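You operate a simulated robot arm through the tools that you are given. There is no shell and no other tool. Be economical: measure what you need, move in short steps, check, and stop when the job is done.

You are at the controls of a simulated two-armed robot. One attempt, no reset.

Task
Open the relish, work the air bubbles out and close it again.
Fine: band on the wooden table; hold the jar while the headspace stick works, then stand the stick back in its cup.

The check looks at the end state, three seconds after you hand in, the way a careful person would. Anything else that was tipped, shoved, dropped, spilled or broken makes it a failure.

Robot
Two 6-joint arms with two-finger parallel grippers on one trunk, on a base that drives. Base frame: it is fixed to the floor where the robot stands at the start and does not move with it; the origin is under the middle of the robot, x ahead of it, y to its left, z up. Units: m, degrees, N and s.
The left shoulder is at the start at [0.06, 0.187, 1.097], the right one opposite. With the tool pointing down near the work surface each hand reaches from about 0.26 to 0.62 m from the robot's upright axis, wherever it stands, measured 20 degrees to its own side. Places, roughly: stick cup [0.6, -0.1, 0.8]; wooden table [0.8, -0.3, 0.8]. Payload 1.57 kg a hand.
The tool frame of a hand sits at the grasp point between the pads (the TCP): z along the fingers, y along the line on which they close. The tips reach 0.03 m beyond it. Largest opening 0.11 m; finger width 0.024, thickness 0.012; the body of the gripper, 0.048 by 0.112 m, starts 0.078 m behind the TCP.
Orientation is told as [roll, pitch, yaw] about the base's x, y, z axes, in that order, counted from this pose: with the fingers straight down and closing along the base's y, the tool's x points along the base's -x, its y along +y and its z along -z.

Tools
- The arms move only by the tool nudge_tool. It takes "left_plan", "right_plan" or both (then of equal length, played together; a hand with none holds still); each is a list of rows, each a list of 2 entries, a list of its own where there are three numbers: the shift along the tool's x, y, z in units of 20 mm (1.0 is 20 mm), then the turn, a rotation vector about the tool's x, y, z in units of 4 degrees (1.0 is 4 degrees). In form: [[[tx, ty, tz], [rx, ry, rz]], ...]. A call has 1 to 10 rows; each row shifts and turns the commanded pose from where the row before left it, along the tool's axes as they then stand. "left_hand" and "right_hand" are, for a hand that has rows, the gripper command, from -1 (shut) to 1 (fully open), values between in proportion, set as the call begins (left out, the last holds). A call with a number of a shift or a turn outside -1 to 1 is refused whole. A row lasts 0.2 s, in which the tool goes at most 0.05 m and 8.6 degrees; a call with a longer step from one row to the next is refused whole, and so is a gripper value outside its range. A pose out of reach is approached as far as the arm can. The call stops where the force on the tool passes 50 N (or 10 N more than at its start, if that is more) or the arm is blocked; 0.2 s more then pass. Each finger travels about 0.153 m/s and halts on what it meets, pressing with about 34 N; the grip force reading is that of the motor and also rises with nothing between the fingers. The clock runs only during rows and for 0.2 s after the last one: add rows that do not move to give the fingers time. The reply holds the time, the measured pose of the TCP, the force on the tool along the base axes, the opening and the grip force, in the units named above and with some noise, with the torque about the TCP (base axes, N m) and any sound that the robot's microphone picked up.
- Cameras (640 x 400 px; columns grow to the right, rows downward): "scene" is now at [0.0011, -0.0154, 1.6271]; the picture's right is [-0.18, -0.98, 0.00], its down [-0.83, 0.15, -0.54] and it looks along [0.53, -0.10, -0.84] (base axes); focal length 295 px, centre (320, 200). "left" rides on the left gripper at [0.07, -0.016, -0.141] in its tool frame; the picture's right is [0.23, 0.97, 0.00], its down [-0.85, 0.20, -0.48] and it looks along [-0.47, 0.11, 0.88] (tool axes); focal length 222 px, centre (320, 200). "right" rides on the right gripper at [0.07, 0.016, -0.141] in its tool frame; the picture's right is [-0.23, 0.97, 0.00], its down [-0.86, -0.20, -0.48] and it looks along [-0.47, -0.11, 0.88] (tool axes); focal length 222 px, centre (320, 200). There is no depth. A picture from a camera that has moved, and an enlarged one, comes with that camera's place and axes in the base frame and with its lens. The place of the scene camera against the robot may be out by one fixed shift of up to 0.012 m in any direction.
- grab_frame(camera): a new picture of that camera. It takes no simulated time.
- move_column(by): slides the trunk up (or, below 0, down) by that many m; the arms and the scene camera ride with it, the base frame stays. It gives what a move gives, with no picture.
- roll_base(legs): drives the robot by 1 to 6 legs, each [ahead, left, turn to the left] in m, m and degrees, along the robot's own axes; the way and the turn of a leg run together, so that a leg with both is an arc; at most 1.5 m and 180 degrees a leg. The arms and the cameras ride along, it lands a little off, and it stops where it bumps. It gives what a move gives.
- head_to(pan, tilt): turns the head with the scene camera to pan (to the left, within 86 degrees either way) and tilt (down, from -29 to 69), counted from straight ahead of the robot. It gives what a move gives.
- enlarge(camera, box): a new picture of the part [left, top, right, bottom] of that camera's present view, enlarged. It takes no simulated time.
- close_job(): hands the job in; it is judged then, once.

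Go step by step. Nothing tells you exact positions but the pictures and the camera data: compare them with the known pose of the tool, close in by small moves and look again before you grip or let go. The budget is 120 turns and 100 pictures, counting those below and the enlarged ones. Unless the task says otherwise, let go and move clear before handing in, and close with one line.

The tools are called after "Emit:" as a command line: name --argument value ..., lists and objects as JSON in quotes. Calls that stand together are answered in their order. nudge_tool: Moves the arms, as the interface text tells. Its arguments: {"type":"object","properties":{"left_plan":{"type":"array","items":{"type":"array"}},"left_hand":{"type":"number"},"right_plan":{"type":"array","items":{"type":"array"}},"right_hand":{"type":"number"}},"required":[]} The other tools are called the same way: move_column (by) slides the trunk up or down; roll_base (legs) drives the base; head_to (pan, tilt) turns the head that bears the scene camera; grab_frame (camera) takes a picture; enlarge (camera, box) takes an enlarged picture of a part of a camera's view; close_job () hands the job in.

At the start:

```text
clock: 0.0
left_position: [0.4058, 0.0315, 1.103]
left_tcp_rot: [-0.1, -0.2, -0.1]
left_wrist_force: [-1.0, -0.4, 0.5]
left_moment: [0.0, 0.0, -0.03]
left_width: 0.1102
left_finger_force: 0.1
right_position: [0.3536, -0.3349, 1.1257]
right_tcp_rot: [0.0, 0.0, 0.0]
right_wrist_force: [-0.2, 0.3, 0.7]
right_moment: [0.0, -0.01, -0.01]
right_width: 0.1101
right_finger_force: 0.1
trunk travel left (down, up): [-0.725, 0.265]
robot x, y, heading: [0.0008, 0.001, -0.2]
head pan, tilt: [-10.5, 57.3]
```

scene: 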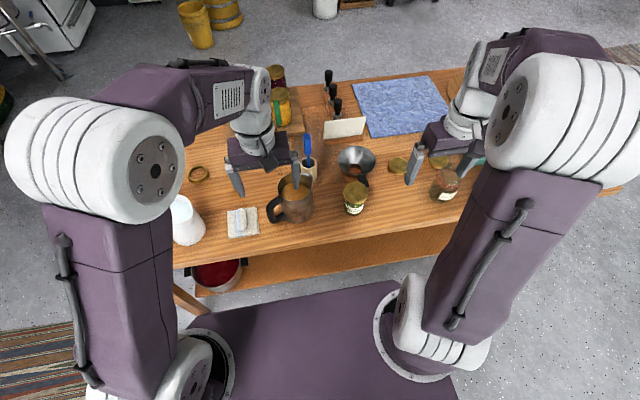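
right: 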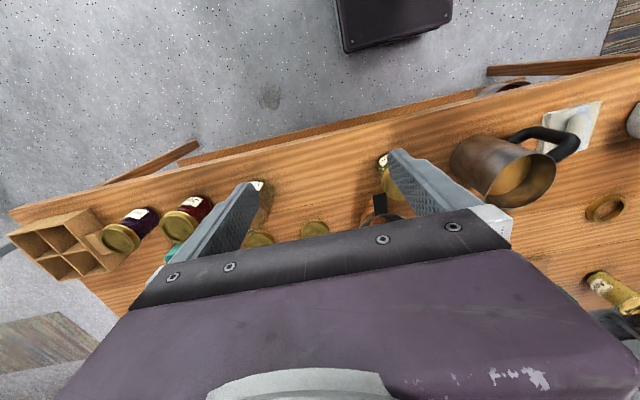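
left: 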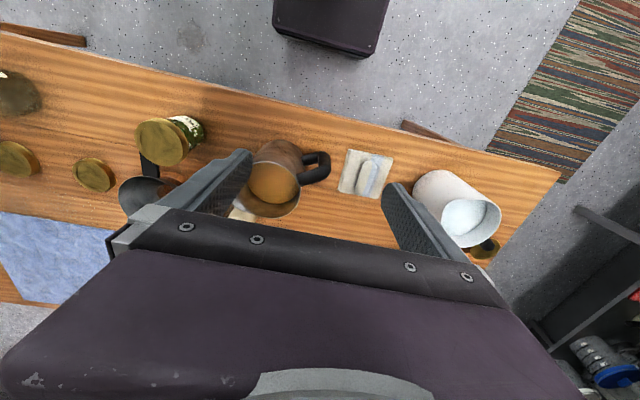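

I see a table with several jars, a mug, a funnel, a cup holding a blue-handled stick, and assorted lids. I'll enlarge the view to find the relish and its band.

Emit:
enlarge --camera "scene" --box '[160, 60, 400, 260]'

Emit:
enlarge --camera "scene" --box '[330, 70, 570, 220]'

Emit:
enlarge --camera "left" --box '[0, 50, 320, 250]'

Emit:
enlarge --camera "right" --box '[0, 120, 320, 320]'

```text
2.00 times, centred on (280, 160) of scene
camera zoom: at [0.0011, -0.0154, 1.6271], right [-0.18, -0.98, 0.0], down [-0.83, 0.15, -0.54], along [0.53, -0.1, -0.84], focal length 591 px, centre (400, 280)
```

zoom: 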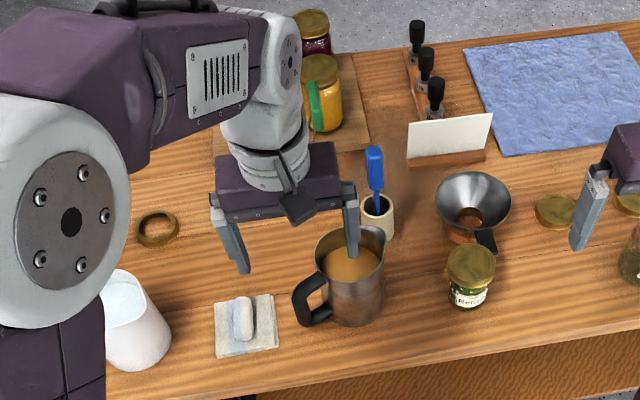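

```text
2.67 times, centred on (450, 145) of scene
camera zoom: at [0.0011, -0.0154, 1.6271], right [-0.18, -0.98, 0.0], down [-0.83, 0.15, -0.54], along [0.53, -0.1, -0.84], focal length 788 px, centre (-27, 347)
```

zoom: 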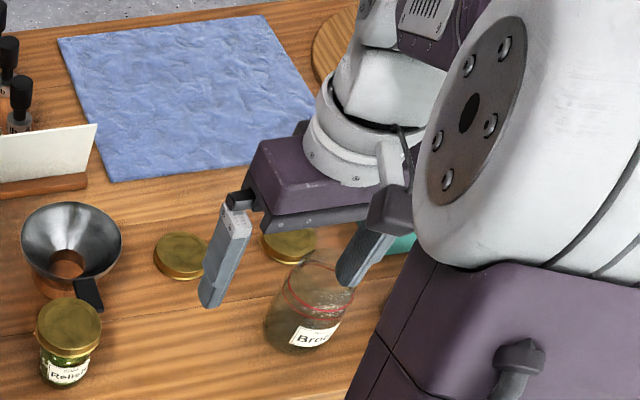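

```text
2.00 times, centred on (160, 150) of left
camera zoom: at [0.3348, 0.0147, 1.2447], right [-0.23, 0.97, 0.0], down [0.85, 0.2, 0.48], along [0.47, 0.11, -0.88], focal length 444 px, centre (640, 300)
```

zoom: 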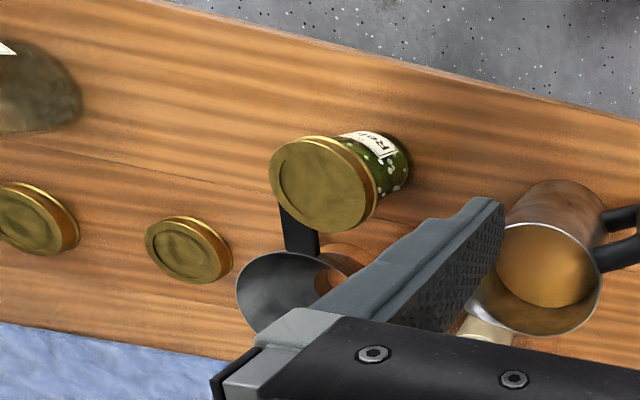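

```text
2.00 times, centred on (160, 220) of right
camera zoom: at [0.2854, -0.3191, 1.2681], right [0.23, 0.97, 0.0], down [0.86, -0.2, 0.48], along [0.47, -0.11, -0.88], focal length 444 px, centre (640, 160)
```

zoom: 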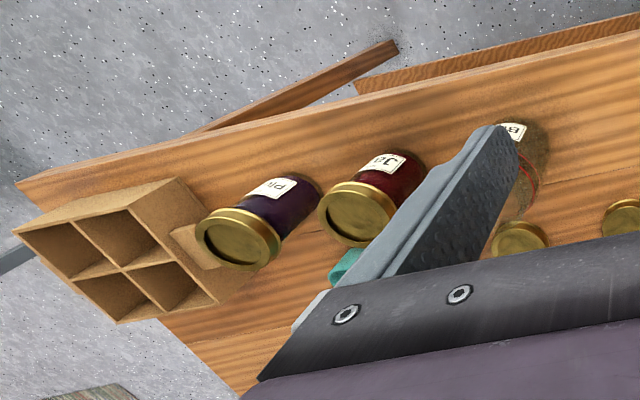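

The relish jar's lid top is near (0.485, -0.22, 0.875), and the blue stick stands in its cup near (0.6, -0.1). My plan is for the right hand to hold the jar low, tool roughly horizontal, while the left hand handles the lid and stick. The left arm is too far away for that, so I'll shift the base right first.

Emit:
roll_base --legs '[[0, -0.2, 0]]'

Emit:
head_to --pan 0 --tilt 57

Emit:
grab_frame --camera "scene"

Emit:
grab_frame --camera "right"

Emit:
grab_frame --camera "left"

```text
clock: 1.6
left_position: [0.4056, -0.1662, 1.103]
left_tcp_rot: [0.0, -0.2, 0.1]
left_wrist_force: [-0.4, 0.7, -0.3]
left_moment: [-0.08, -0.03, -0.01]
left_width: 0.1099
left_finger_force: 0.0
right_position: [0.3535, -0.5321, 1.1267]
right_tcp_rot: [0.0, -0.1, 0.1]
right_wrist_force: [0.0, 0.1, 1.0]
right_moment: [-0.02, 0.03, 0.03]
right_width: 0.1098
right_finger_force: 0.1
trunk travel left (down, up): [-0.725, 0.265]
robot x, y, heading: [-0.0015, -0.1995, 0.3]
head pan, tilt: [-10.5, 57.3]
```

```text
clock: 2.3
left_position: [0.4061, -0.1695, 1.1037]
left_tcp_rot: [0.1, -0.1, 0.0]
left_wrist_force: [0.4, 0.3, 0.5]
left_moment: [0.03, -0.01, 0.0]
left_width: 0.1101
left_finger_force: 0.0
right_position: [0.3538, -0.5349, 1.1265]
right_tcp_rot: [0.0, 0.0, 0.0]
right_wrist_force: [0.3, -0.5, 0.6]
right_moment: [0.03, -0.04, 0.01]
right_width: 0.1101
right_finger_force: 0.0
trunk travel left (down, up): [-0.725, 0.265]
robot x, y, heading: [0.0013, -0.2001, 0.1]
head pan, tilt: [0.0, 57.0]
```

```text
92 pictures are left
camera scene: at [0.0027, -0.2032, 1.6275], right [0.0, -1.0, 0.0], down [-0.84, 0.0, -0.54], along [0.54, 0.0, -0.84], focal length 295 px, centre (320, 200)
```

scene: 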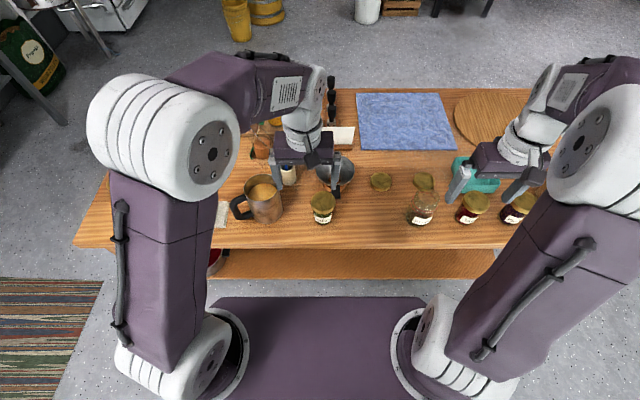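

```text
91 pictures are left
camera right: at [0.2859, -0.5187, 1.2679], right [0.23, 0.97, 0.0], down [0.86, -0.2, 0.48], along [0.47, -0.11, -0.88], focal length 222 px, centre (320, 200)
```

right: 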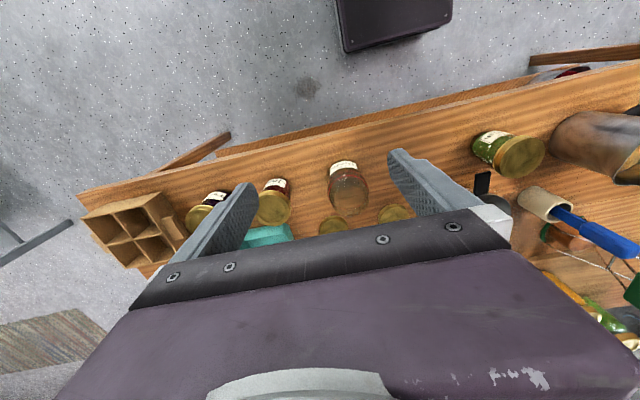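

```text
90 pictures are left
camera left: at [0.3349, -0.1848, 1.2447], right [-0.23, 0.97, 0.0], down [0.85, 0.2, 0.48], along [0.47, 0.11, -0.88], focal length 222 px, centre (320, 200)
```

left: 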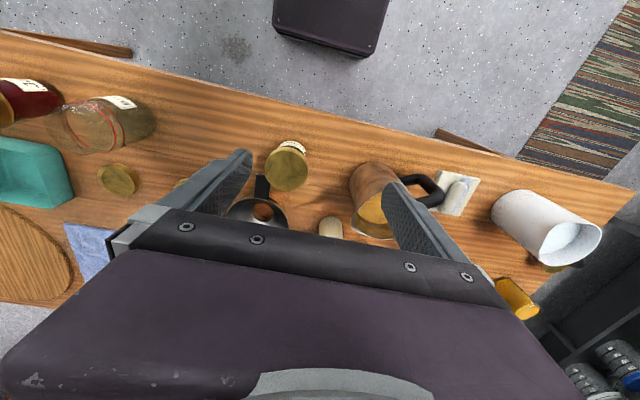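

The lid sits at about (0.486, -0.21, 0.875). I'll spin the right wrist so its camera will be on top once the hand is horizontal, and move the left hand aside to the left.

Emit:
nudge_tool --left_plan '[[[0, 1, 0], [0, 0, 0]], [[0, 1, 0], [0, 0, 0]], [[0, 1, 0], [0, 0, 0]], [[0, 1, 0], [0, 0, 0]], [[0, 1, 0], [0, 0, 0]], [[0, 0, 0], [0, 0, 0]], [[0, 0, 0], [0, 0, 0]], [[0, 0, 0], [0, 0, 0]], [[0, 0, 0], [0, 0, 0]], [[0, 0, 0], [0, 0, 0]]]' --right_plan '[[[0, 0, 0], [0, 0, 1]], [[0, 0, 0], [0, 0, 1]], [[0, 0, 0], [0, 0, 1]], [[0, 0, 0], [0, 0, 1]], [[0, 0, 0], [0, 0, 1]], [[0, 0, 0], [0, 0, 1]], [[0, 0, 0], [0, 0, 1]], [[0, 0, 0], [0, 0, 1]], [[0, 0, 0], [0, 0, 1]], [[0, 0, 0], [0, 0, 1]]]'

Emit:
nudge_tool --right_plan '[[[0, 0, 0], [0, 0, 1]], [[0, 0, 0], [0, 0, 1]], [[0, 0, 0], [0, 0, 1]], [[0, 0, 0], [0, 0, 1]], [[0, 0, 0], [0, 0, 1]], [[0, 0, 0], [0, 0, 1]], [[0, 0, 0], [0, 0, 1]], [[0, 0, 0], [0, 0, 1]], [[0, 0, 0], [0, 0, 1]], [[0, 0, 0], [0, 0, 1]]]'

Emit:
nudge_tool --right_plan '[[[0, 0, 0], [0, 0, 1]], [[0, 0, 0], [0, 0, 1]], [[0, 0, 0], [0, 0, 1]], [[0, 0, 0], [0, 0, 1]], [[0, 0, 0], [0, 0, 1]], [[0, 0, 0], [0, 0, 1]], [[0, 0, 0], [0, 0, 1]], [[0, 0, 0], [0, 0, 1]], [[0, 0, 0], [0, 0, 1]], [[0, 0, 0], [0, 0, 1]]]'

Emit:
grab_frame --camera "scene"

```text
clock: 4.5
left_position: [0.4054, -0.0669, 1.1035]
left_tcp_rot: [0.0, -0.1, 0.1]
left_wrist_force: [0.9, 0.0, -0.5]
left_moment: [-0.02, -0.01, 0.0]
left_width: 0.1099
left_finger_force: 0.2
right_position: [0.3542, -0.5339, 1.1258]
right_tcp_rot: [-0.1, 0.0, -40.0]
right_wrist_force: [0.6, 0.1, 0.5]
right_moment: [0.02, 0.02, -0.01]
right_width: 0.1103
right_finger_force: 0.0
trunk travel left (down, up): [-0.725, 0.265]
robot x, y, heading: [-0.0008, -0.1974, 0.1]
head pan, tilt: [0.0, 57.0]
```

```text
clock: 6.7
left_position: [0.4056, -0.0666, 1.1045]
left_tcp_rot: [-0.1, -0.1, 0.2]
left_wrist_force: [0.5, -1.1, 0.1]
left_moment: [0.0, -0.02, -0.03]
left_width: 0.1098
left_finger_force: 0.1
right_position: [0.3542, -0.5332, 1.127]
right_tcp_rot: [0.0, 0.0, -79.9]
right_wrist_force: [-0.6, 0.1, -0.4]
right_moment: [0.0, 0.05, 0.0]
right_width: 0.1099
right_finger_force: 0.1
trunk travel left (down, up): [-0.725, 0.265]
robot x, y, heading: [-0.0041, -0.1979, 0.1]
head pan, tilt: [0.0, 57.0]
```

```text
clock: 8.9
left_position: [0.405, -0.0668, 1.1034]
left_tcp_rot: [0.0, -0.2, 0.1]
left_wrist_force: [0.9, -0.2, 0.0]
left_moment: [0.0, -0.02, 0.01]
left_width: 0.1101
left_finger_force: 0.1
right_position: [0.3538, -0.5331, 1.1274]
right_tcp_rot: [0.0, 0.0, -120.0]
right_wrist_force: [-0.4, 0.6, -0.5]
right_moment: [-0.01, -0.01, -0.01]
right_width: 0.1099
right_finger_force: 0.0
trunk travel left (down, up): [-0.725, 0.265]
robot x, y, heading: [-0.0029, -0.1976, 0.1]
head pan, tilt: [0.0, 57.0]
```

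```text
89 pictures are left
camera scene: at [0.0027, -0.2018, 1.6275], right [0.0, -1.0, 0.0], down [-0.84, 0.0, -0.54], along [0.54, 0.0, -0.84], focal length 295 px, centre (320, 200)
```

scene: 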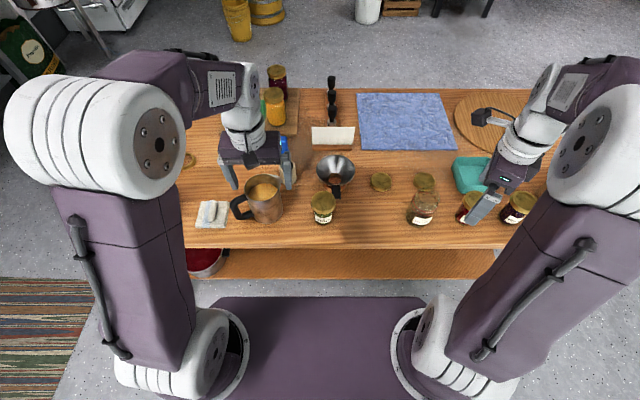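

The spin worked. I'll add a little more, then pitch the hand up towards horizontal.

Emit:
nudge_tool --right_plan '[[[0, 0, 0], [0, 0, 1]], [[0, 0, 0], [0, 0, 1]], [[0, 0, 0], [0, 1, 0]], [[0, 0, 0], [0, 1, 0]], [[0, 0, 0], [0, 1, 0]], [[0, 0, 0], [0, 1, 0]], [[0, 0, 0], [0, 1, 0]], [[0, 0, 0], [0, 1, 0]], [[0, 0, 0], [0, 1, 0]], [[0, 0, 0], [0, 1, 0]]]'

Emit:
nudge_tool --right_plan '[[[0, 0, 0], [0, 1, 0]], [[0, 0, 0], [0, 1, 0]], [[0, 0, 0], [0, 1, 0]], [[0, 0, 0], [0, 1, 0]], [[0, 0, 0], [0, 1, 0]], [[0, 0, 0], [0, 1, 0]], [[0, 0, 0], [0, 1, 0]], [[0, 0, 0], [0, 1, 0]], [[0, 0, 0], [0, 1, 0]], [[0, 0, 0], [0, 1, 0]]]'

Emit:
grab_frame --camera "scene"

Emit:
grab_frame --camera "right"

```text
clock: 11.1
left_position: [0.4049, -0.0665, 1.1049]
left_tcp_rot: [0.1, -0.1, 0.2]
left_wrist_force: [-0.3, -0.7, 0.7]
left_moment: [0.04, -0.02, 0.03]
left_width: 0.11
left_finger_force: 0.1
right_position: [0.3536, -0.5353, 1.1254]
right_tcp_rot: [0.0, 32.1, -128.0]
right_wrist_force: [0.0, -0.2, -0.2]
right_moment: [-0.04, 0.0, 0.0]
right_width: 0.1097
right_finger_force: 0.0
trunk travel left (down, up): [-0.725, 0.265]
robot x, y, heading: [0.0007, -0.1971, 0.1]
head pan, tilt: [0.0, 57.0]
```

```text
clock: 13.3
left_position: [0.4044, -0.0671, 1.1038]
left_tcp_rot: [0.1, -0.1, 0.1]
left_wrist_force: [-0.7, -0.9, -0.1]
left_moment: [0.01, 0.03, -0.03]
left_width: 0.1101
left_finger_force: 0.0
right_position: [0.354, -0.5347, 1.1267]
right_tcp_rot: [0.1, 71.9, -127.9]
right_wrist_force: [0.1, 0.3, 0.6]
right_moment: [0.0, -0.01, 0.02]
right_width: 0.1099
right_finger_force: 0.2
trunk travel left (down, up): [-0.725, 0.265]
robot x, y, heading: [-0.0005, -0.1982, 0.0]
head pan, tilt: [0.0, 57.0]
```

```text
88 pictures are left
camera scene: at [0.0028, -0.2026, 1.6275], right [0.0, -1.0, 0.0], down [-0.84, 0.0, -0.54], along [0.54, 0.0, -0.84], focal length 295 px, centre (320, 200)
```

scene: 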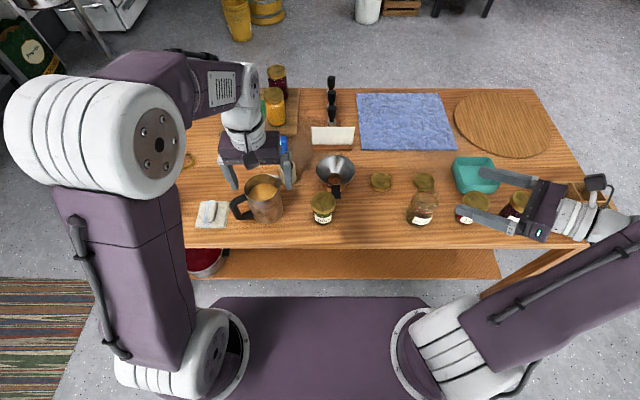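

```text
87 pictures are left
camera right: at [0.299, -0.6342, 1.2369], right [0.73, -0.65, -0.22], down [-0.6, -0.44, -0.67], along [0.34, 0.61, -0.71], focal length 222 px, centre (320, 200)
```

right: 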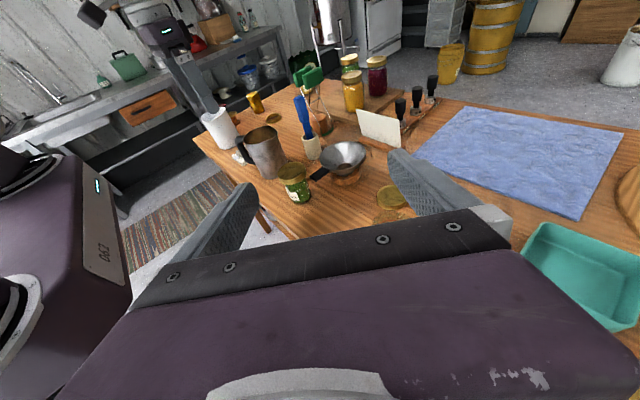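

The horizontal configuration is reachable. I'll move the right hand over to a point in front of the relish while staying high.

Emit:
nudge_tool --right_plan '[[[0, 0, 0], [0, 1, 0]], [[0.25, -0.53, 1], [0, 0, 0]], [[0.25, -0.53, 1], [0, 0, 0]], [[0.25, -0.53, 1], [0, 0, 0]], [[0.25, -0.53, 1], [0, 0, 0]], [[0.25, -0.53, 1], [0, 0, 0]], [[0.25, -0.53, 1], [0, 0, 0]], [[0.25, -0.53, 1], [0, 0, 0]], [[0.25, -0.53, 1], [0, 0, 0]], [[0.25, -0.53, 1], [0, 0, 0]]]'

Emit:
grab_frame --camera "scene"

Emit:
grab_frame --camera "right"

```text
clock: 15.5
left_position: [0.4053, -0.065, 1.1045]
left_tcp_rot: [0.0, -0.1, 0.1]
left_wrist_force: [-0.4, 0.2, 0.6]
left_moment: [-0.04, 0.0, 0.01]
left_width: 0.11
left_finger_force: 0.0
right_position: [0.392, -0.3262, 1.1273]
right_tcp_rot: [0.0, 76.0, -127.8]
right_wrist_force: [-0.2, 0.8, 0.1]
right_moment: [-0.01, 0.0, 0.02]
right_width: 0.1102
right_finger_force: 0.0
trunk travel left (down, up): [-0.725, 0.265]
robot x, y, heading: [-0.0011, -0.199, -0.0]
head pan, tilt: [0.0, 57.0]
```

```text
86 pictures are left
camera scene: at [0.003, -0.2008, 1.6275], right [0.0, -1.0, 0.0], down [-0.84, 0.0, -0.54], along [0.54, 0.0, -0.84], focal length 295 px, centre (320, 200)
```

scene: 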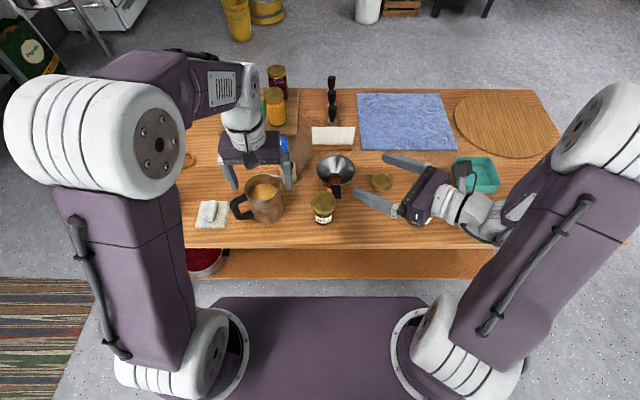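

```text
85 pictures are left
camera right: at [0.3337, -0.4315, 1.2297], right [0.73, -0.64, -0.22], down [-0.57, -0.41, -0.71], along [0.37, 0.65, -0.67], focal length 222 px, centre (320, 200)
```

right: 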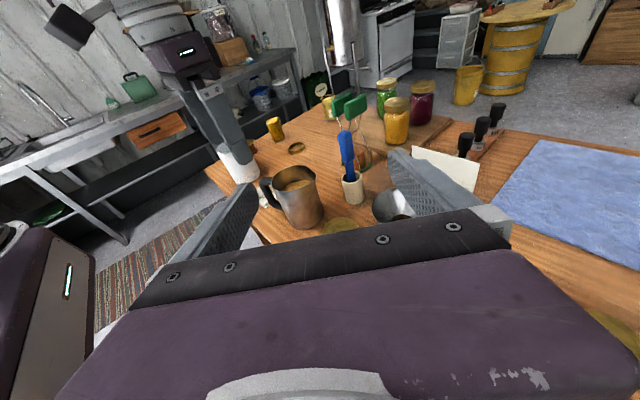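

The path is clear, so I'll descend at this staging spot to about z=0.92 and check.

Emit:
nudge_tool --right_plan '[[[-1, 0, 0.25], [0, 0, 0]], [[-1, 0, 0.25], [0, 0, 0]], [[-1, 0, 0.25], [0, 0, 0]], [[-1, 0, 0.25], [0, 0, 0]], [[-1, 0, 0.25], [0, 0, 0]], [[-1, 0, 0.25], [0, 0, 0]], [[-1, 0, 0.25], [0, 0, 0]], [[-1, 0, 0.25], [0, 0, 0]], [[-1, 0, 0.25], [0, 0, 0]], [[-1, 0, 0.25], [0, 0, 0]]]'

Emit:
grab_frame --camera "scene"

Emit:
grab_frame --camera "right"

```text
clock: 17.7
left_position: [0.4058, -0.067, 1.1033]
left_tcp_rot: [0.2, -0.1, 0.2]
left_wrist_force: [0.1, 0.7, -0.5]
left_moment: [0.01, -0.02, 0.0]
left_width: 0.11
left_finger_force: 0.0
right_position: [0.3931, -0.3276, 0.9201]
right_tcp_rot: [-0.1, 76.0, -128.0]
right_wrist_force: [-0.7, 0.5, 0.7]
right_moment: [0.04, 0.05, -0.03]
right_width: 0.11
right_finger_force: 0.1
trunk travel left (down, up): [-0.725, 0.265]
robot x, y, heading: [-0.001, -0.2013, 0.1]
head pan, tilt: [0.0, 57.0]
```

```text
84 pictures are left
camera scene: at [0.0031, -0.2022, 1.6275], right [0.0, -1.0, 0.0], down [-0.84, 0.0, -0.54], along [0.54, 0.0, -0.84], focal length 295 px, centre (320, 200)
```

scene: 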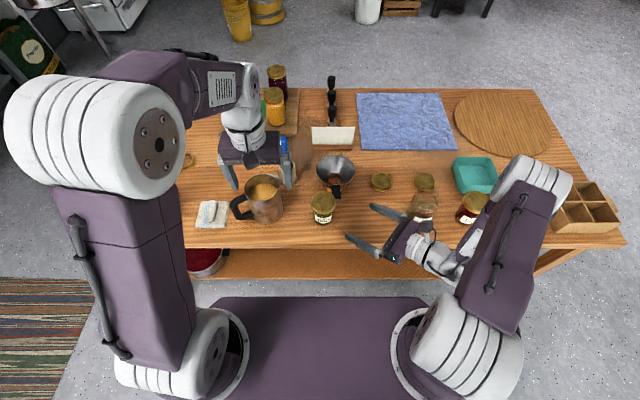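

```text
83 pictures are left
camera right: at [0.3332, -0.4333, 1.0228], right [0.73, -0.64, -0.22], down [-0.57, -0.41, -0.71], along [0.37, 0.65, -0.66], focal length 222 px, centre (320, 200)
```

right: 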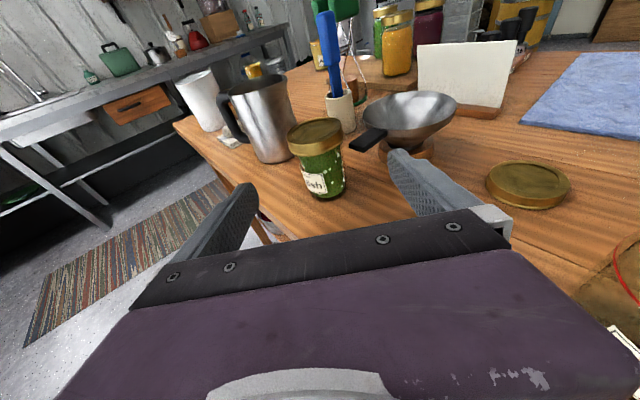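

I'll enlarge to measure the jar's height and the lid's thickness.

Emit:
enlarge --camera "right" --box '[240, 80, 480, 230]'

Emit:
enlarge --camera "scene" --box '[260, 150, 380, 240]'

```text
2.67 times, centred on (360, 155) of right
camera zoom: at [0.3332, -0.4333, 1.0228], right [0.73, -0.64, -0.22], down [-0.57, -0.41, -0.71], along [0.37, 0.65, -0.66], focal length 592 px, centre (213, 320)
```

zoom: 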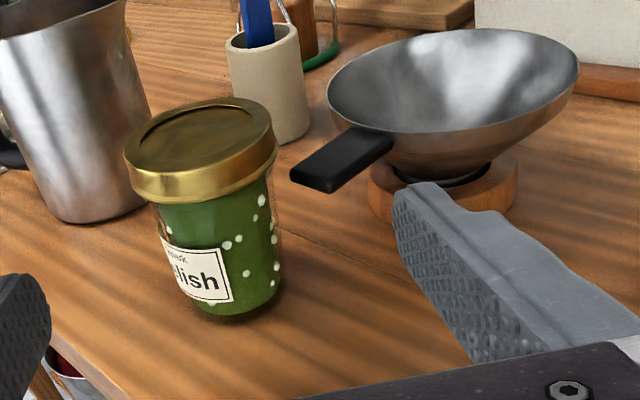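

```text
4.44 times, centred on (320, 195) of scene
camera zoom: at [0.0031, -0.2022, 1.6275], right [0.0, -1.0, 0.0], down [-0.84, 0.0, -0.54], along [0.54, 0.0, -0.84], focal length 1313 px, centre (320, 222)
```

zoom: 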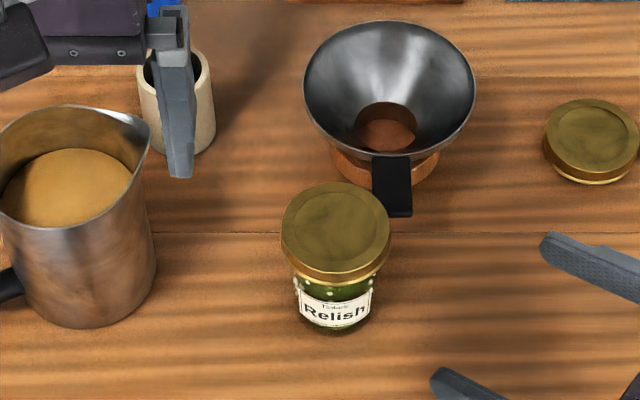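

The lid top is about z=0.898, the table about 0.81, and the jar axis is near (0.479, -0.21). The funnel's handle is just beyond the jar, so I'll narrow the right gripper, descend, and advance partway.

Emit:
nudge_tool --right_plan '[[[-0.91, 0, 0.227], [0, 0, 0]], [[-0.91, 0, 0.227], [0, 0, 0]], [[-0.91, 0, 0.227], [0, 0, 0]], [[-0.91, 0, 0.227], [0, 0, 0]], [[0.24, -0.06, 0.97], [0, 0, 0]], [[0.24, -0.06, 0.97], [0, 0, 0]], [[0.24, -0.06, 0.97], [0, 0, 0]], [[0, 0, 0], [0, 0, 0]]]' --right_hand 0.64

Emit:
grab_frame --camera "right"

Emit:
enlarge --camera "scene" --box '[260, 150, 460, 290]'

```text
clock: 19.5
left_position: [0.4054, -0.0664, 1.1045]
left_tcp_rot: [0.0, -0.2, 0.1]
left_wrist_force: [0.1, -1.0, -1.6]
left_moment: [0.01, 0.01, 0.04]
left_width: 0.1101
left_finger_force: 0.0
right_position: [0.4278, -0.28, 0.8459]
right_tcp_rot: [0.0, 76.0, -128.0]
right_wrist_force: [-0.1, 1.0, 0.4]
right_moment: [-0.04, 0.01, 0.04]
right_width: 0.0904
right_finger_force: 0.0
trunk travel left (down, up): [-0.725, 0.265]
robot x, y, heading: [0.0004, -0.2004, 0.1]
head pan, tilt: [0.0, 57.0]
```

```text
80 pictures are left
camera right: at [0.3678, -0.3846, 0.9473], right [0.73, -0.64, -0.22], down [-0.57, -0.41, -0.71], along [0.37, 0.65, -0.66], focal length 222 px, centre (320, 200)
```

right: 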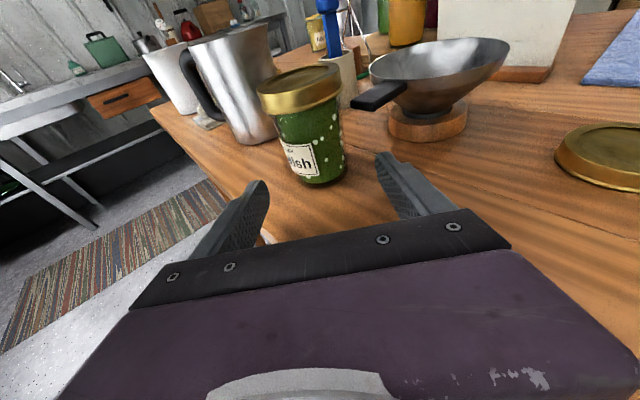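

```text
2.86 times, centred on (360, 220) of scene
camera zoom: at [0.0025, -0.2021, 1.6275], right [0.0, -1.0, 0.0], down [-0.84, 0.0, -0.54], along [0.54, 0.0, -0.84], focal length 844 px, centre (206, 143)
```

zoom: 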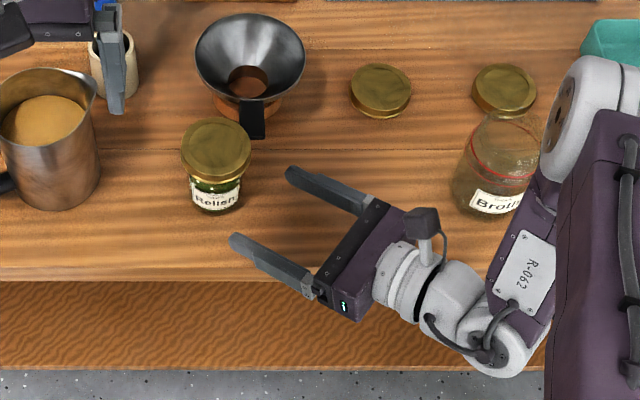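

The jar is centred between the fingers. I'll advance 7 cm, staying low, and check.

Emit:
nudge_tool --right_plan '[[[0.22, 0, 0.88], [0, 0, 0]], [[0.22, 0, 0.88], [0, 0, 0]], [[0.22, 0, 0.88], [0, 0, 0]], [[0.22, 0, 0.88], [0, 0, 0]]]'

Emit:
grab_frame --camera "right"

Emit:
enlarge --camera "scene" --box '[260, 150, 460, 290]'

```text
clock: 20.5
left_position: [0.405, -0.0657, 1.1032]
left_tcp_rot: [0.1, -0.1, 0.1]
left_wrist_force: [0.1, 0.2, 0.2]
left_moment: [-0.02, -0.02, 0.0]
left_width: 0.1098
left_finger_force: 0.1
right_position: [0.4724, -0.2217, 0.8453]
right_tcp_rot: [0.2, 75.9, -128.0]
right_wrist_force: [-0.4, -0.3, 0.3]
right_moment: [-0.01, 0.03, 0.03]
right_width: 0.0902
right_finger_force: 0.1
trunk travel left (down, up): [-0.725, 0.265]
robot x, y, heading: [-0.0002, -0.2009, -0.2]
head pan, tilt: [0.0, 57.0]
```

```text
78 pictures are left
camera right: at [0.4124, -0.3264, 0.9482], right [0.73, -0.64, -0.22], down [-0.57, -0.41, -0.71], along [0.37, 0.65, -0.67], focal length 222 px, centre (320, 200)
```

right: 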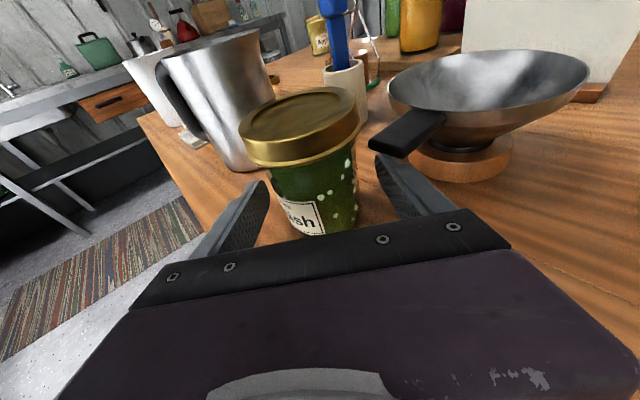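

```text
2.86 times, centred on (360, 220) of scene
camera zoom: at [0.0031, -0.2008, 1.6275], right [0.0, -1.0, 0.0], down [-0.84, 0.0, -0.54], along [0.54, 0.0, -0.84], focal length 844 px, centre (206, 143)
```

zoom: 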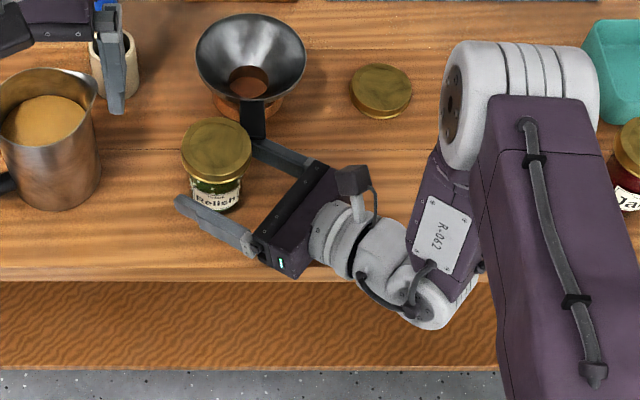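

The fingers straddle the jar, but the right fingertip is just under the funnel handle. I'll lower about 7 mm for clearance and then advance so the jar axis sits near the grasp point.

Emit:
nudge_tool --right_plan '[[[-0.34, 0, 0.085], [0, 0, 0]], [[0, 0, 0], [0, 0, 0]], [[0.17, 0, 0.68], [0, 0, 0]], [[0.17, 0, 0.68], [0, 0, 0]], [[0, 0, 0], [0, 0, 0]]]'

Emit:
grab_frame --camera "right"

Emit:
enlarge --camera "scene" --box '[260, 150, 380, 240]'

```text
clock: 21.7
left_position: [0.4053, -0.0659, 1.1046]
left_tcp_rot: [0.1, -0.1, 0.2]
left_wrist_force: [1.0, 0.7, -0.7]
left_moment: [-0.01, -0.01, 0.03]
left_width: 0.1103
left_finger_force: 0.1
right_position: [0.4902, -0.2007, 0.8381]
right_tcp_rot: [0.0, 76.0, -127.9]
right_wrist_force: [0.0, 0.3, -0.1]
right_moment: [0.01, 0.04, -0.02]
right_width: 0.0903
right_finger_force: 0.1
trunk travel left (down, up): [-0.725, 0.265]
robot x, y, heading: [-0.0013, -0.2019, 0.2]
head pan, tilt: [0.0, 57.0]
```

```text
76 pictures are left
camera right: at [0.4302, -0.3061, 0.9409], right [0.73, -0.64, -0.22], down [-0.57, -0.41, -0.71], along [0.37, 0.65, -0.66], focal length 222 px, centre (320, 200)
```

right: 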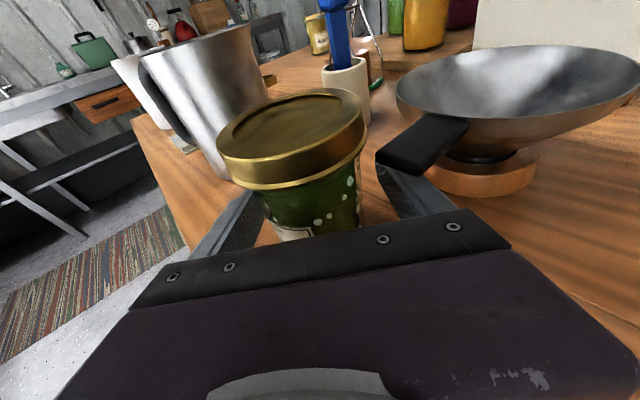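

```text
4.44 times, centred on (320, 195) of scene
camera zoom: at [0.0026, -0.2022, 1.6275], right [0.0, -1.0, 0.0], down [-0.84, 0.0, -0.54], along [0.54, 0.0, -0.84], focal length 1313 px, centre (320, 222)
```

zoom: 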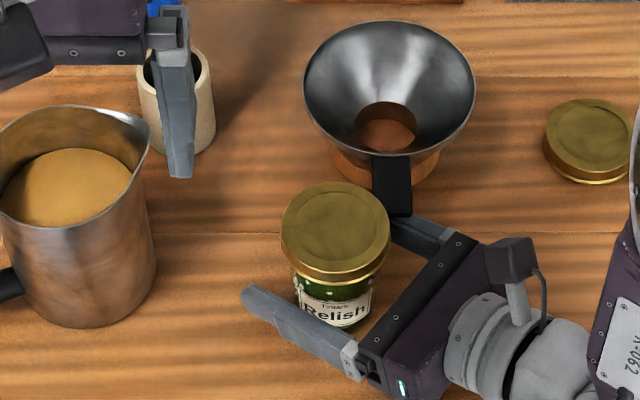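

The jar is centred and axially at the grasp point. I'll close the right gripper on the jar body.

Emit:
nudge_tool --right_plan '[[[0, 0, 0], [0, 0, 0]], [[0, 0, 0], [0, 0, 0]], [[0, 0, 0], [0, 0, 0]], [[0, 0, 0], [0, 0, 0]]]' --right_hand -1

Emit:
enlarge --camera "scene" --box '[260, 150, 380, 240]'

Emit:
grab_frame --camera "left"

```text
clock: 22.7
left_position: [0.4055, -0.0656, 1.1043]
left_tcp_rot: [-0.1, -0.1, 0.1]
left_wrist_force: [-0.8, 0.6, -0.3]
left_moment: [0.04, 0.01, -0.02]
left_width: 0.1104
left_finger_force: 0.1
right_position: [0.4907, -0.2006, 0.8384]
right_tcp_rot: [0.1, 76.0, -127.8]
right_wrist_force: [0.2, 0.2, 0.0]
right_moment: [0.02, 0.04, 0.05]
right_width: 0.0621
right_finger_force: 33.9
trunk travel left (down, up): [-0.725, 0.265]
robot x, y, heading: [0.0047, -0.1984, 0.0]
head pan, tilt: [0.0, 57.0]
```

```text
4.44 times, centred on (320, 195) of scene
camera zoom: at [0.0028, -0.2019, 1.6275], right [0.0, -1.0, 0.0], down [-0.84, 0.0, -0.54], along [0.54, 0.0, -0.84], focal length 1313 px, centre (320, 222)
```

zoom: 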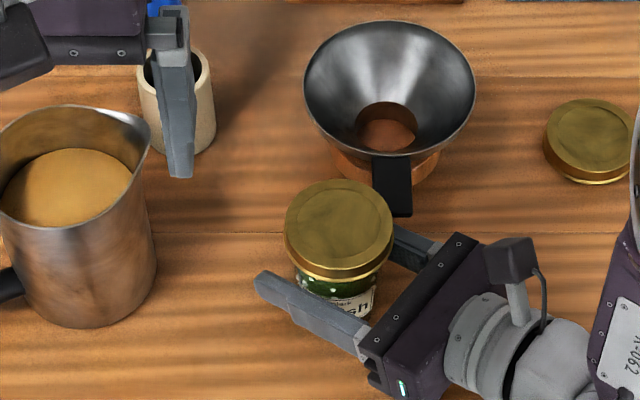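

```text
73 pictures are left
camera left: at [0.3349, -0.0822, 1.2452], right [-0.23, 0.97, 0.0], down [0.85, 0.2, 0.48], along [0.47, 0.11, -0.88], focal length 222 px, centre (320, 200)
```

left: 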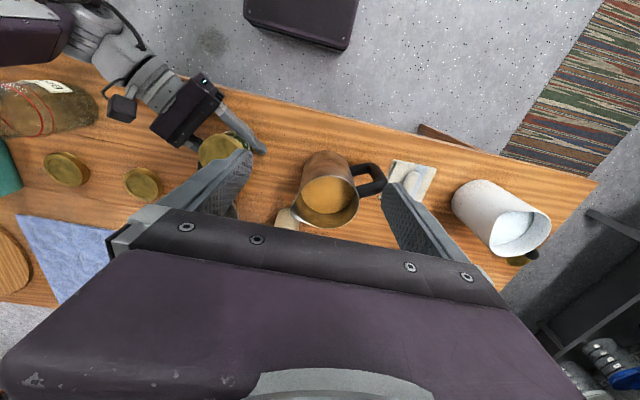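

The jar is held firmly (62 mm across). I'll bring the left hand above the lid for a closer look.

Emit:
nudge_tool --left_plan '[[[-0.45, -0.92, 0], [0, 0, 0]], [[-0.45, -0.92, 0], [0, 0, 0]], [[-0.45, -0.92, 0], [0, 0, 0]], [[-0.45, -0.92, 0], [0, 0, 0]], [[-0.45, -0.92, 0], [0, 0, 0]], [[-0.45, -0.92, 0.8], [0, 0, 0]], [[-0.45, -0.92, 0.8], [0, 0, 0]], [[-0.45, -0.92, 0.8], [0, 0, 0]]]'

Emit:
grab_frame --camera "left"

Emit:
grab_frame --camera "scene"

```text
clock: 24.5
left_position: [0.4797, -0.2158, 1.0561]
left_tcp_rot: [0.0, -0.1, 0.0]
left_wrist_force: [-0.2, -0.1, 0.4]
left_moment: [-0.02, -0.04, 0.0]
left_width: 0.11
left_finger_force: 0.1
right_position: [0.4904, -0.2006, 0.839]
right_tcp_rot: [0.0, 76.0, -127.9]
right_wrist_force: [-0.4, 1.3, 0.0]
right_moment: [-0.08, 0.02, 0.03]
right_width: 0.062
right_finger_force: 34.4
trunk travel left (down, up): [-0.725, 0.265]
robot x, y, heading: [0.0009, -0.1984, 0.3]
head pan, tilt: [0.0, 57.0]
```

```text
72 pictures are left
camera left: at [0.4082, -0.2314, 1.1972], right [-0.23, 0.97, 0.0], down [0.85, 0.2, 0.48], along [0.47, 0.11, -0.88], focal length 222 px, centre (320, 200)
```

left: 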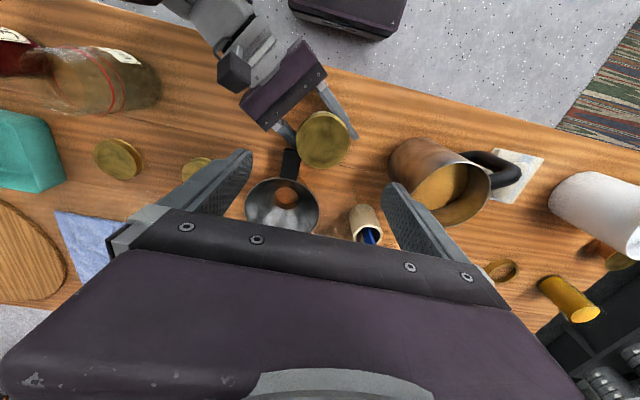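

```text
71 pictures are left
camera scene: at [0.003, -0.2023, 1.6275], right [0.0, -1.0, 0.0], down [-0.84, 0.0, -0.54], along [0.54, 0.0, -0.84], focal length 295 px, centre (320, 200)
```

scene: 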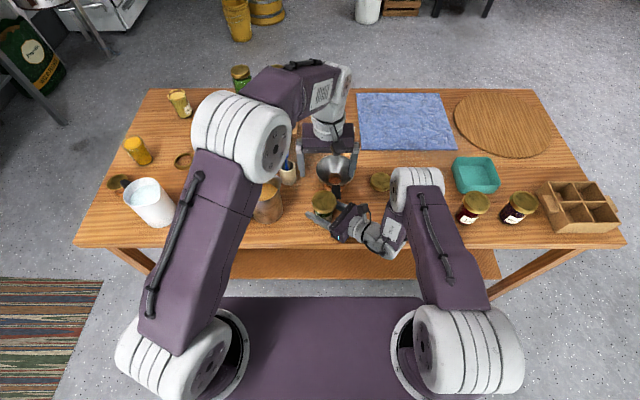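

The lid centre measures (0.479, -0.212). I'll narrow the left hand to about 9 cm and descend to z≈0.94.

Emit:
nudge_tool --left_plan '[[[0, 0.2, 1], [0, 0, 0]], [[0, 0, 1], [0, 0, 0]], [[0, 0, 1], [0, 0, 0]], [[0, 0, 1], [0, 0, 0]], [[0, 0, 1], [0, 0, 0]], [[0, 0, 0.8], [0, 0, 0]], [[0, 0, 0], [0, 0, 0]]]' --left_hand 0.64

Emit:
grab_frame --camera "left"

Emit:
grab_frame --camera "right"

```text
clock: 26.1
left_position: [0.4777, -0.2128, 0.9374]
left_tcp_rot: [-0.1, 0.0, 0.2]
left_wrist_force: [0.3, -1.1, -1.0]
left_moment: [0.0, 0.02, -0.01]
left_width: 0.0902
left_finger_force: 0.0
right_position: [0.4907, -0.2025, 0.8382]
right_tcp_rot: [0.0, 76.0, -127.9]
right_wrist_force: [0.5, -0.2, -0.4]
right_moment: [0.01, 0.04, 0.0]
right_width: 0.062
right_finger_force: 33.7
trunk travel left (down, up): [-0.725, 0.265]
robot x, y, heading: [0.0022, -0.1973, 0.3]
head pan, tilt: [0.0, 57.0]
```

```text
70 pictures are left
camera left: at [0.4071, -0.2284, 1.0788], right [-0.23, 0.97, 0.0], down [0.85, 0.2, 0.48], along [0.47, 0.11, -0.88], focal length 222 px, centre (320, 200)
```

left: 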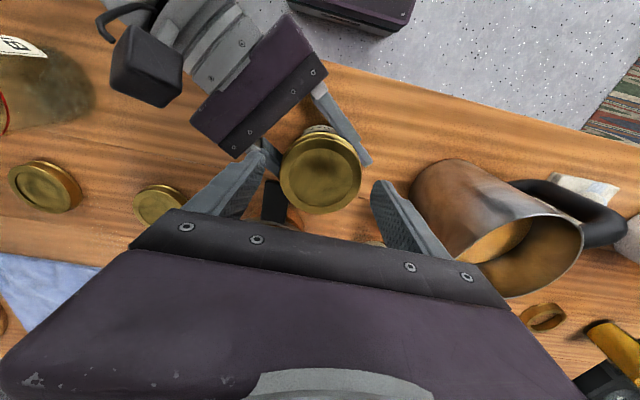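

```text
69 pictures are left
camera right: at [0.4303, -0.3061, 0.9409], right [0.73, -0.64, -0.22], down [-0.57, -0.41, -0.71], along [0.37, 0.65, -0.66], focal length 222 px, centre (320, 200)
```

right: 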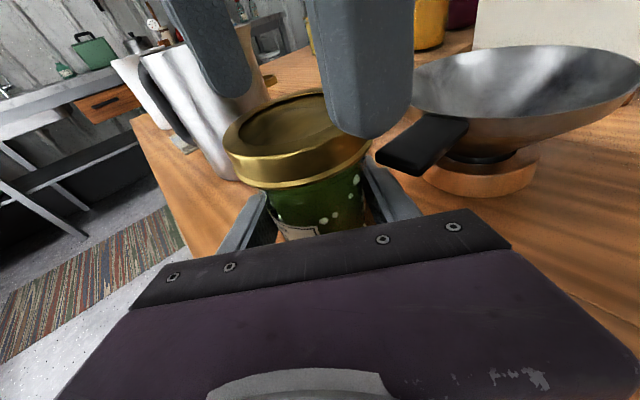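

It's aligned; next I'll descend about 29 mm so the pads cover the band, then check from the right camera.

Emit:
nudge_tool --left_plan '[[[0, 0, 0.75], [0, 0, 0]], [[0, 0, 0.75], [0, 0, 0]], [[0, 0, 0], [0, 0, 0]]]'

Emit:
grab_frame --camera "right"

```text
clock: 26.9
left_position: [0.4789, -0.2105, 0.9092]
left_tcp_rot: [0.0, -0.1, 0.1]
left_wrist_force: [-0.3, 0.6, 0.3]
left_moment: [0.04, -0.01, -0.03]
left_width: 0.09
left_finger_force: 0.1
right_position: [0.4906, -0.2017, 0.8388]
right_tcp_rot: [0.0, 76.0, -127.9]
right_wrist_force: [-0.8, -0.9, 0.1]
right_moment: [0.07, 0.04, 0.03]
right_width: 0.0618
right_finger_force: 33.7
trunk travel left (down, up): [-0.725, 0.265]
robot x, y, heading: [-0.0003, -0.1982, -0.0]
head pan, tilt: [0.0, 57.0]
```

```text
68 pictures are left
camera right: at [0.4303, -0.306, 0.9409], right [0.73, -0.64, -0.22], down [-0.57, -0.41, -0.71], along [0.37, 0.65, -0.66], focal length 222 px, centre (320, 200)
```

right: 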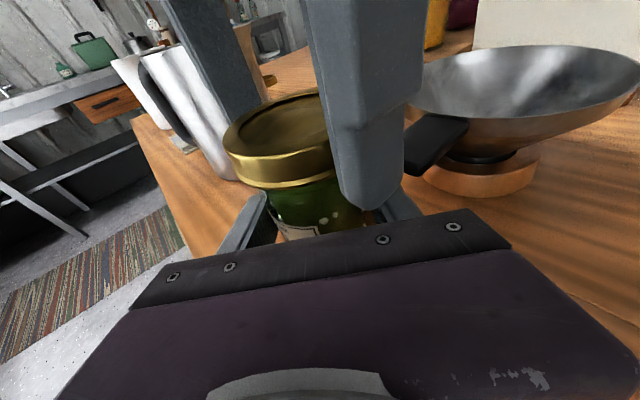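

The tips are about 5 mm below the band's lower edge. I'll raise 3 mm and close on the band.

Emit:
nudge_tool --left_plan '[[[0, 0, -0.15], [0, 0, 0]], [[0, 0, 0], [0, 0, 0]], [[0, 0, 0], [0, 0, 0]], [[0, 0, 0], [0, 0, 0]]]' --left_hand -1

Emit:
nudge_tool --left_plan '[[[0, 0, 0], [0, 0, -1]], [[0, 0, 0], [0, 0, -1]], [[0, 0, 0], [0, 0, -1]]]'

Emit:
grab_frame --camera "right"

```text
clock: 27.9
left_position: [0.4782, -0.2105, 0.911]
left_tcp_rot: [0.1, 0.0, 0.1]
left_wrist_force: [6.0, -0.5, -21.6]
left_moment: [-0.08, -0.27, 0.01]
left_width: 0.0754
left_finger_force: 33.8
right_position: [0.491, -0.2002, 0.8387]
right_tcp_rot: [0.1, 76.1, -127.8]
right_wrist_force: [-5.9, 0.7, 18.3]
right_moment: [-0.24, 0.09, -0.11]
right_width: 0.0621
right_finger_force: 34.0
trunk travel left (down, up): [-0.725, 0.265]
robot x, y, heading: [0.0002, -0.2026, 0.2]
head pan, tilt: [0.0, 57.0]
```

```text
clock: 28.7
left_position: [0.4776, -0.2117, 0.912]
left_tcp_rot: [-0.1, 0.0, 12.0]
left_wrist_force: [-4.6, -8.8, -21.1]
left_moment: [-0.28, 0.17, -0.05]
left_width: 0.0755
left_finger_force: 34.0
right_position: [0.4908, -0.2015, 0.8378]
right_tcp_rot: [0.1, 76.0, -127.8]
right_wrist_force: [3.9, 9.3, 15.5]
right_moment: [-0.61, 0.36, -0.07]
right_width: 0.0618
right_finger_force: 34.0
trunk travel left (down, up): [-0.725, 0.265]
robot x, y, heading: [-0.0031, -0.196, -0.1]
head pan, tilt: [0.0, 57.0]
```

```text
67 pictures are left
camera right: at [0.4309, -0.3059, 0.941], right [0.73, -0.64, -0.22], down [-0.57, -0.41, -0.71], along [0.37, 0.65, -0.66], focal length 222 px, centre (320, 200)
```

right: 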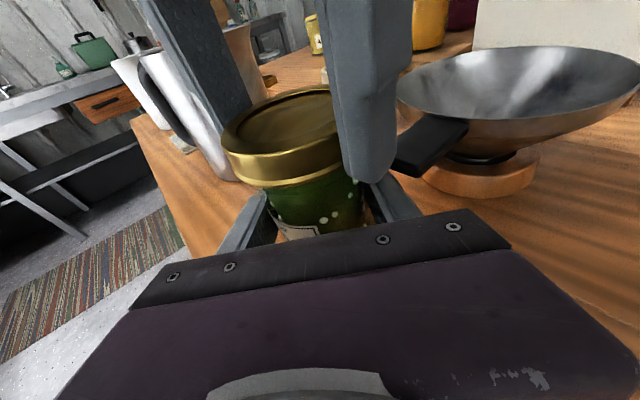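

The lid is turning and the jar is not. I'll continue the counterclockwise turn and check the forces.

Emit:
nudge_tool --left_plan '[[[0, 0, 0], [0, 0, -1]], [[0, 0, 0], [0, 0, -1]], [[0, 0, 0], [0, 0, -1]], [[0, 0, 0], [0, 0, -1]], [[0, 0, 0], [0, 0, -1]], [[0, 0, 0], [0, 0, -1]]]'

Emit:
grab_frame --camera "right"

```text
clock: 30.1
left_position: [0.4802, -0.2113, 0.9123]
left_tcp_rot: [-0.1, -0.1, 36.2]
left_wrist_force: [-5.5, -15.9, -4.8]
left_moment: [-0.66, 0.61, -0.02]
left_width: 0.0753
left_finger_force: 34.2
right_position: [0.49, -0.1999, 0.8375]
right_tcp_rot: [-0.2, 75.8, -128.1]
right_wrist_force: [5.1, 14.9, 1.6]
right_moment: [-0.43, -0.19, -0.07]
right_width: 0.0618
right_finger_force: 33.7
trunk travel left (down, up): [-0.725, 0.265]
robot x, y, heading: [-0.0054, -0.2018, 0.4]
head pan, tilt: [0.0, 57.0]
```

```text
66 pictures are left
camera right: at [0.4303, -0.3058, 0.9404], right [0.73, -0.64, -0.22], down [-0.57, -0.41, -0.71], along [0.37, 0.65, -0.67], focal length 222 px, centre (320, 200)
```

right: 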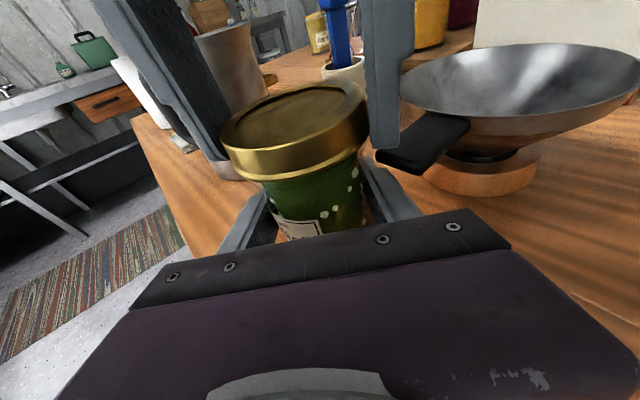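

There's a sideways force of about 16 N, so I need to see whether the jar is tilting or turning with the lid.

Emit:
enlarge --camera "scene" --box '[260, 150, 380, 240]'

Emit:
enlarge --camera "right" --box '[190, 60, 430, 260]'

```text
4.44 times, centred on (320, 195) of scene
camera zoom: at [0.0034, -0.2018, 1.6275], right [0.0, -1.0, 0.0], down [-0.84, 0.0, -0.54], along [0.54, 0.0, -0.84], focal length 1313 px, centre (320, 222)
```

zoom: 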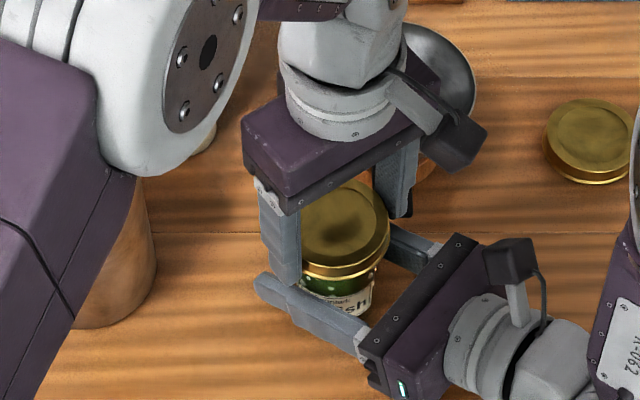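

```text
2.00 times, centred on (310, 160) of right
camera zoom: at [0.4303, -0.3058, 0.9404], right [0.73, -0.64, -0.22], down [-0.57, -0.41, -0.71], along [0.37, 0.65, -0.67], focal length 444 px, centre (340, 280)
```

zoom: 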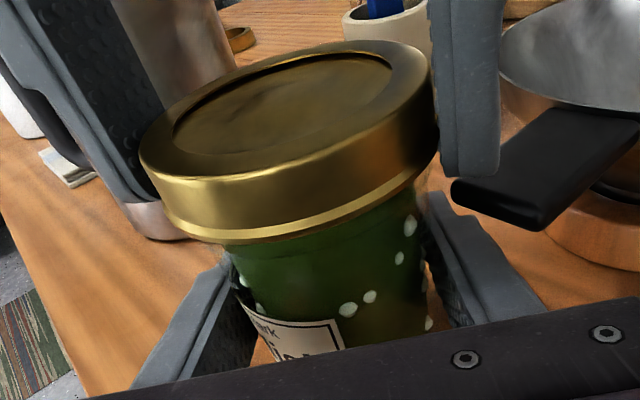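

The jar looks upright and the lid is rotating. I'll relieve the lateral load with a small shift and keep turning.

Emit:
nudge_tool --left_plan '[[[0.08, -0.06, 0], [0, 0, 0]], [[0, 0, 0], [0, 0, -1]], [[0, 0, 0], [0, 0, -1]], [[0, 0, 0], [0, 0, -1]], [[0, 0, 0], [0, 0, -1]], [[0, 0, 0], [0, 0, -1]]]'

Emit:
enlarge --camera "right" --box '[190, 60, 430, 260]'

```text
clock: 31.5
left_position: [0.4786, -0.2142, 0.9132]
left_tcp_rot: [-0.2, -0.1, 56.1]
left_wrist_force: [23.1, -0.7, -7.0]
left_moment: [0.23, -0.45, -0.11]
left_width: 0.0755
left_finger_force: 34.0
right_position: [0.4892, -0.2007, 0.8377]
right_tcp_rot: [-0.4, 76.0, -128.1]
right_wrist_force: [-23.2, 0.2, 3.5]
right_moment: [-0.29, -1.18, -0.18]
right_width: 0.062
right_finger_force: 34.0
trunk travel left (down, up): [-0.725, 0.265]
robot x, y, heading: [-0.0018, -0.2022, 0.2]
head pan, tilt: [0.0, 57.0]
```

```text
2.00 times, centred on (310, 160) of right
camera zoom: at [0.43, -0.3056, 0.9403], right [0.74, -0.64, -0.22], down [-0.57, -0.41, -0.71], along [0.37, 0.65, -0.67], focal length 444 px, centre (340, 280)
```

zoom: 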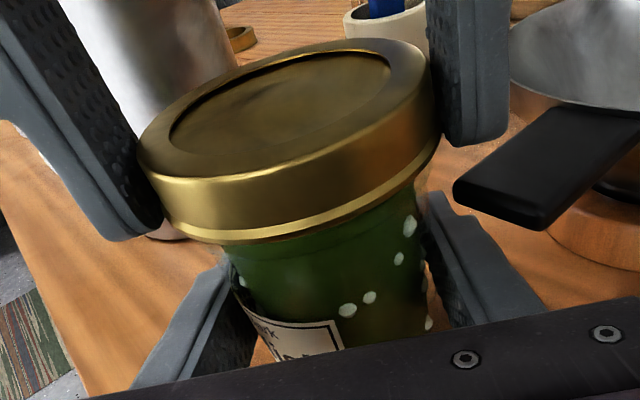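

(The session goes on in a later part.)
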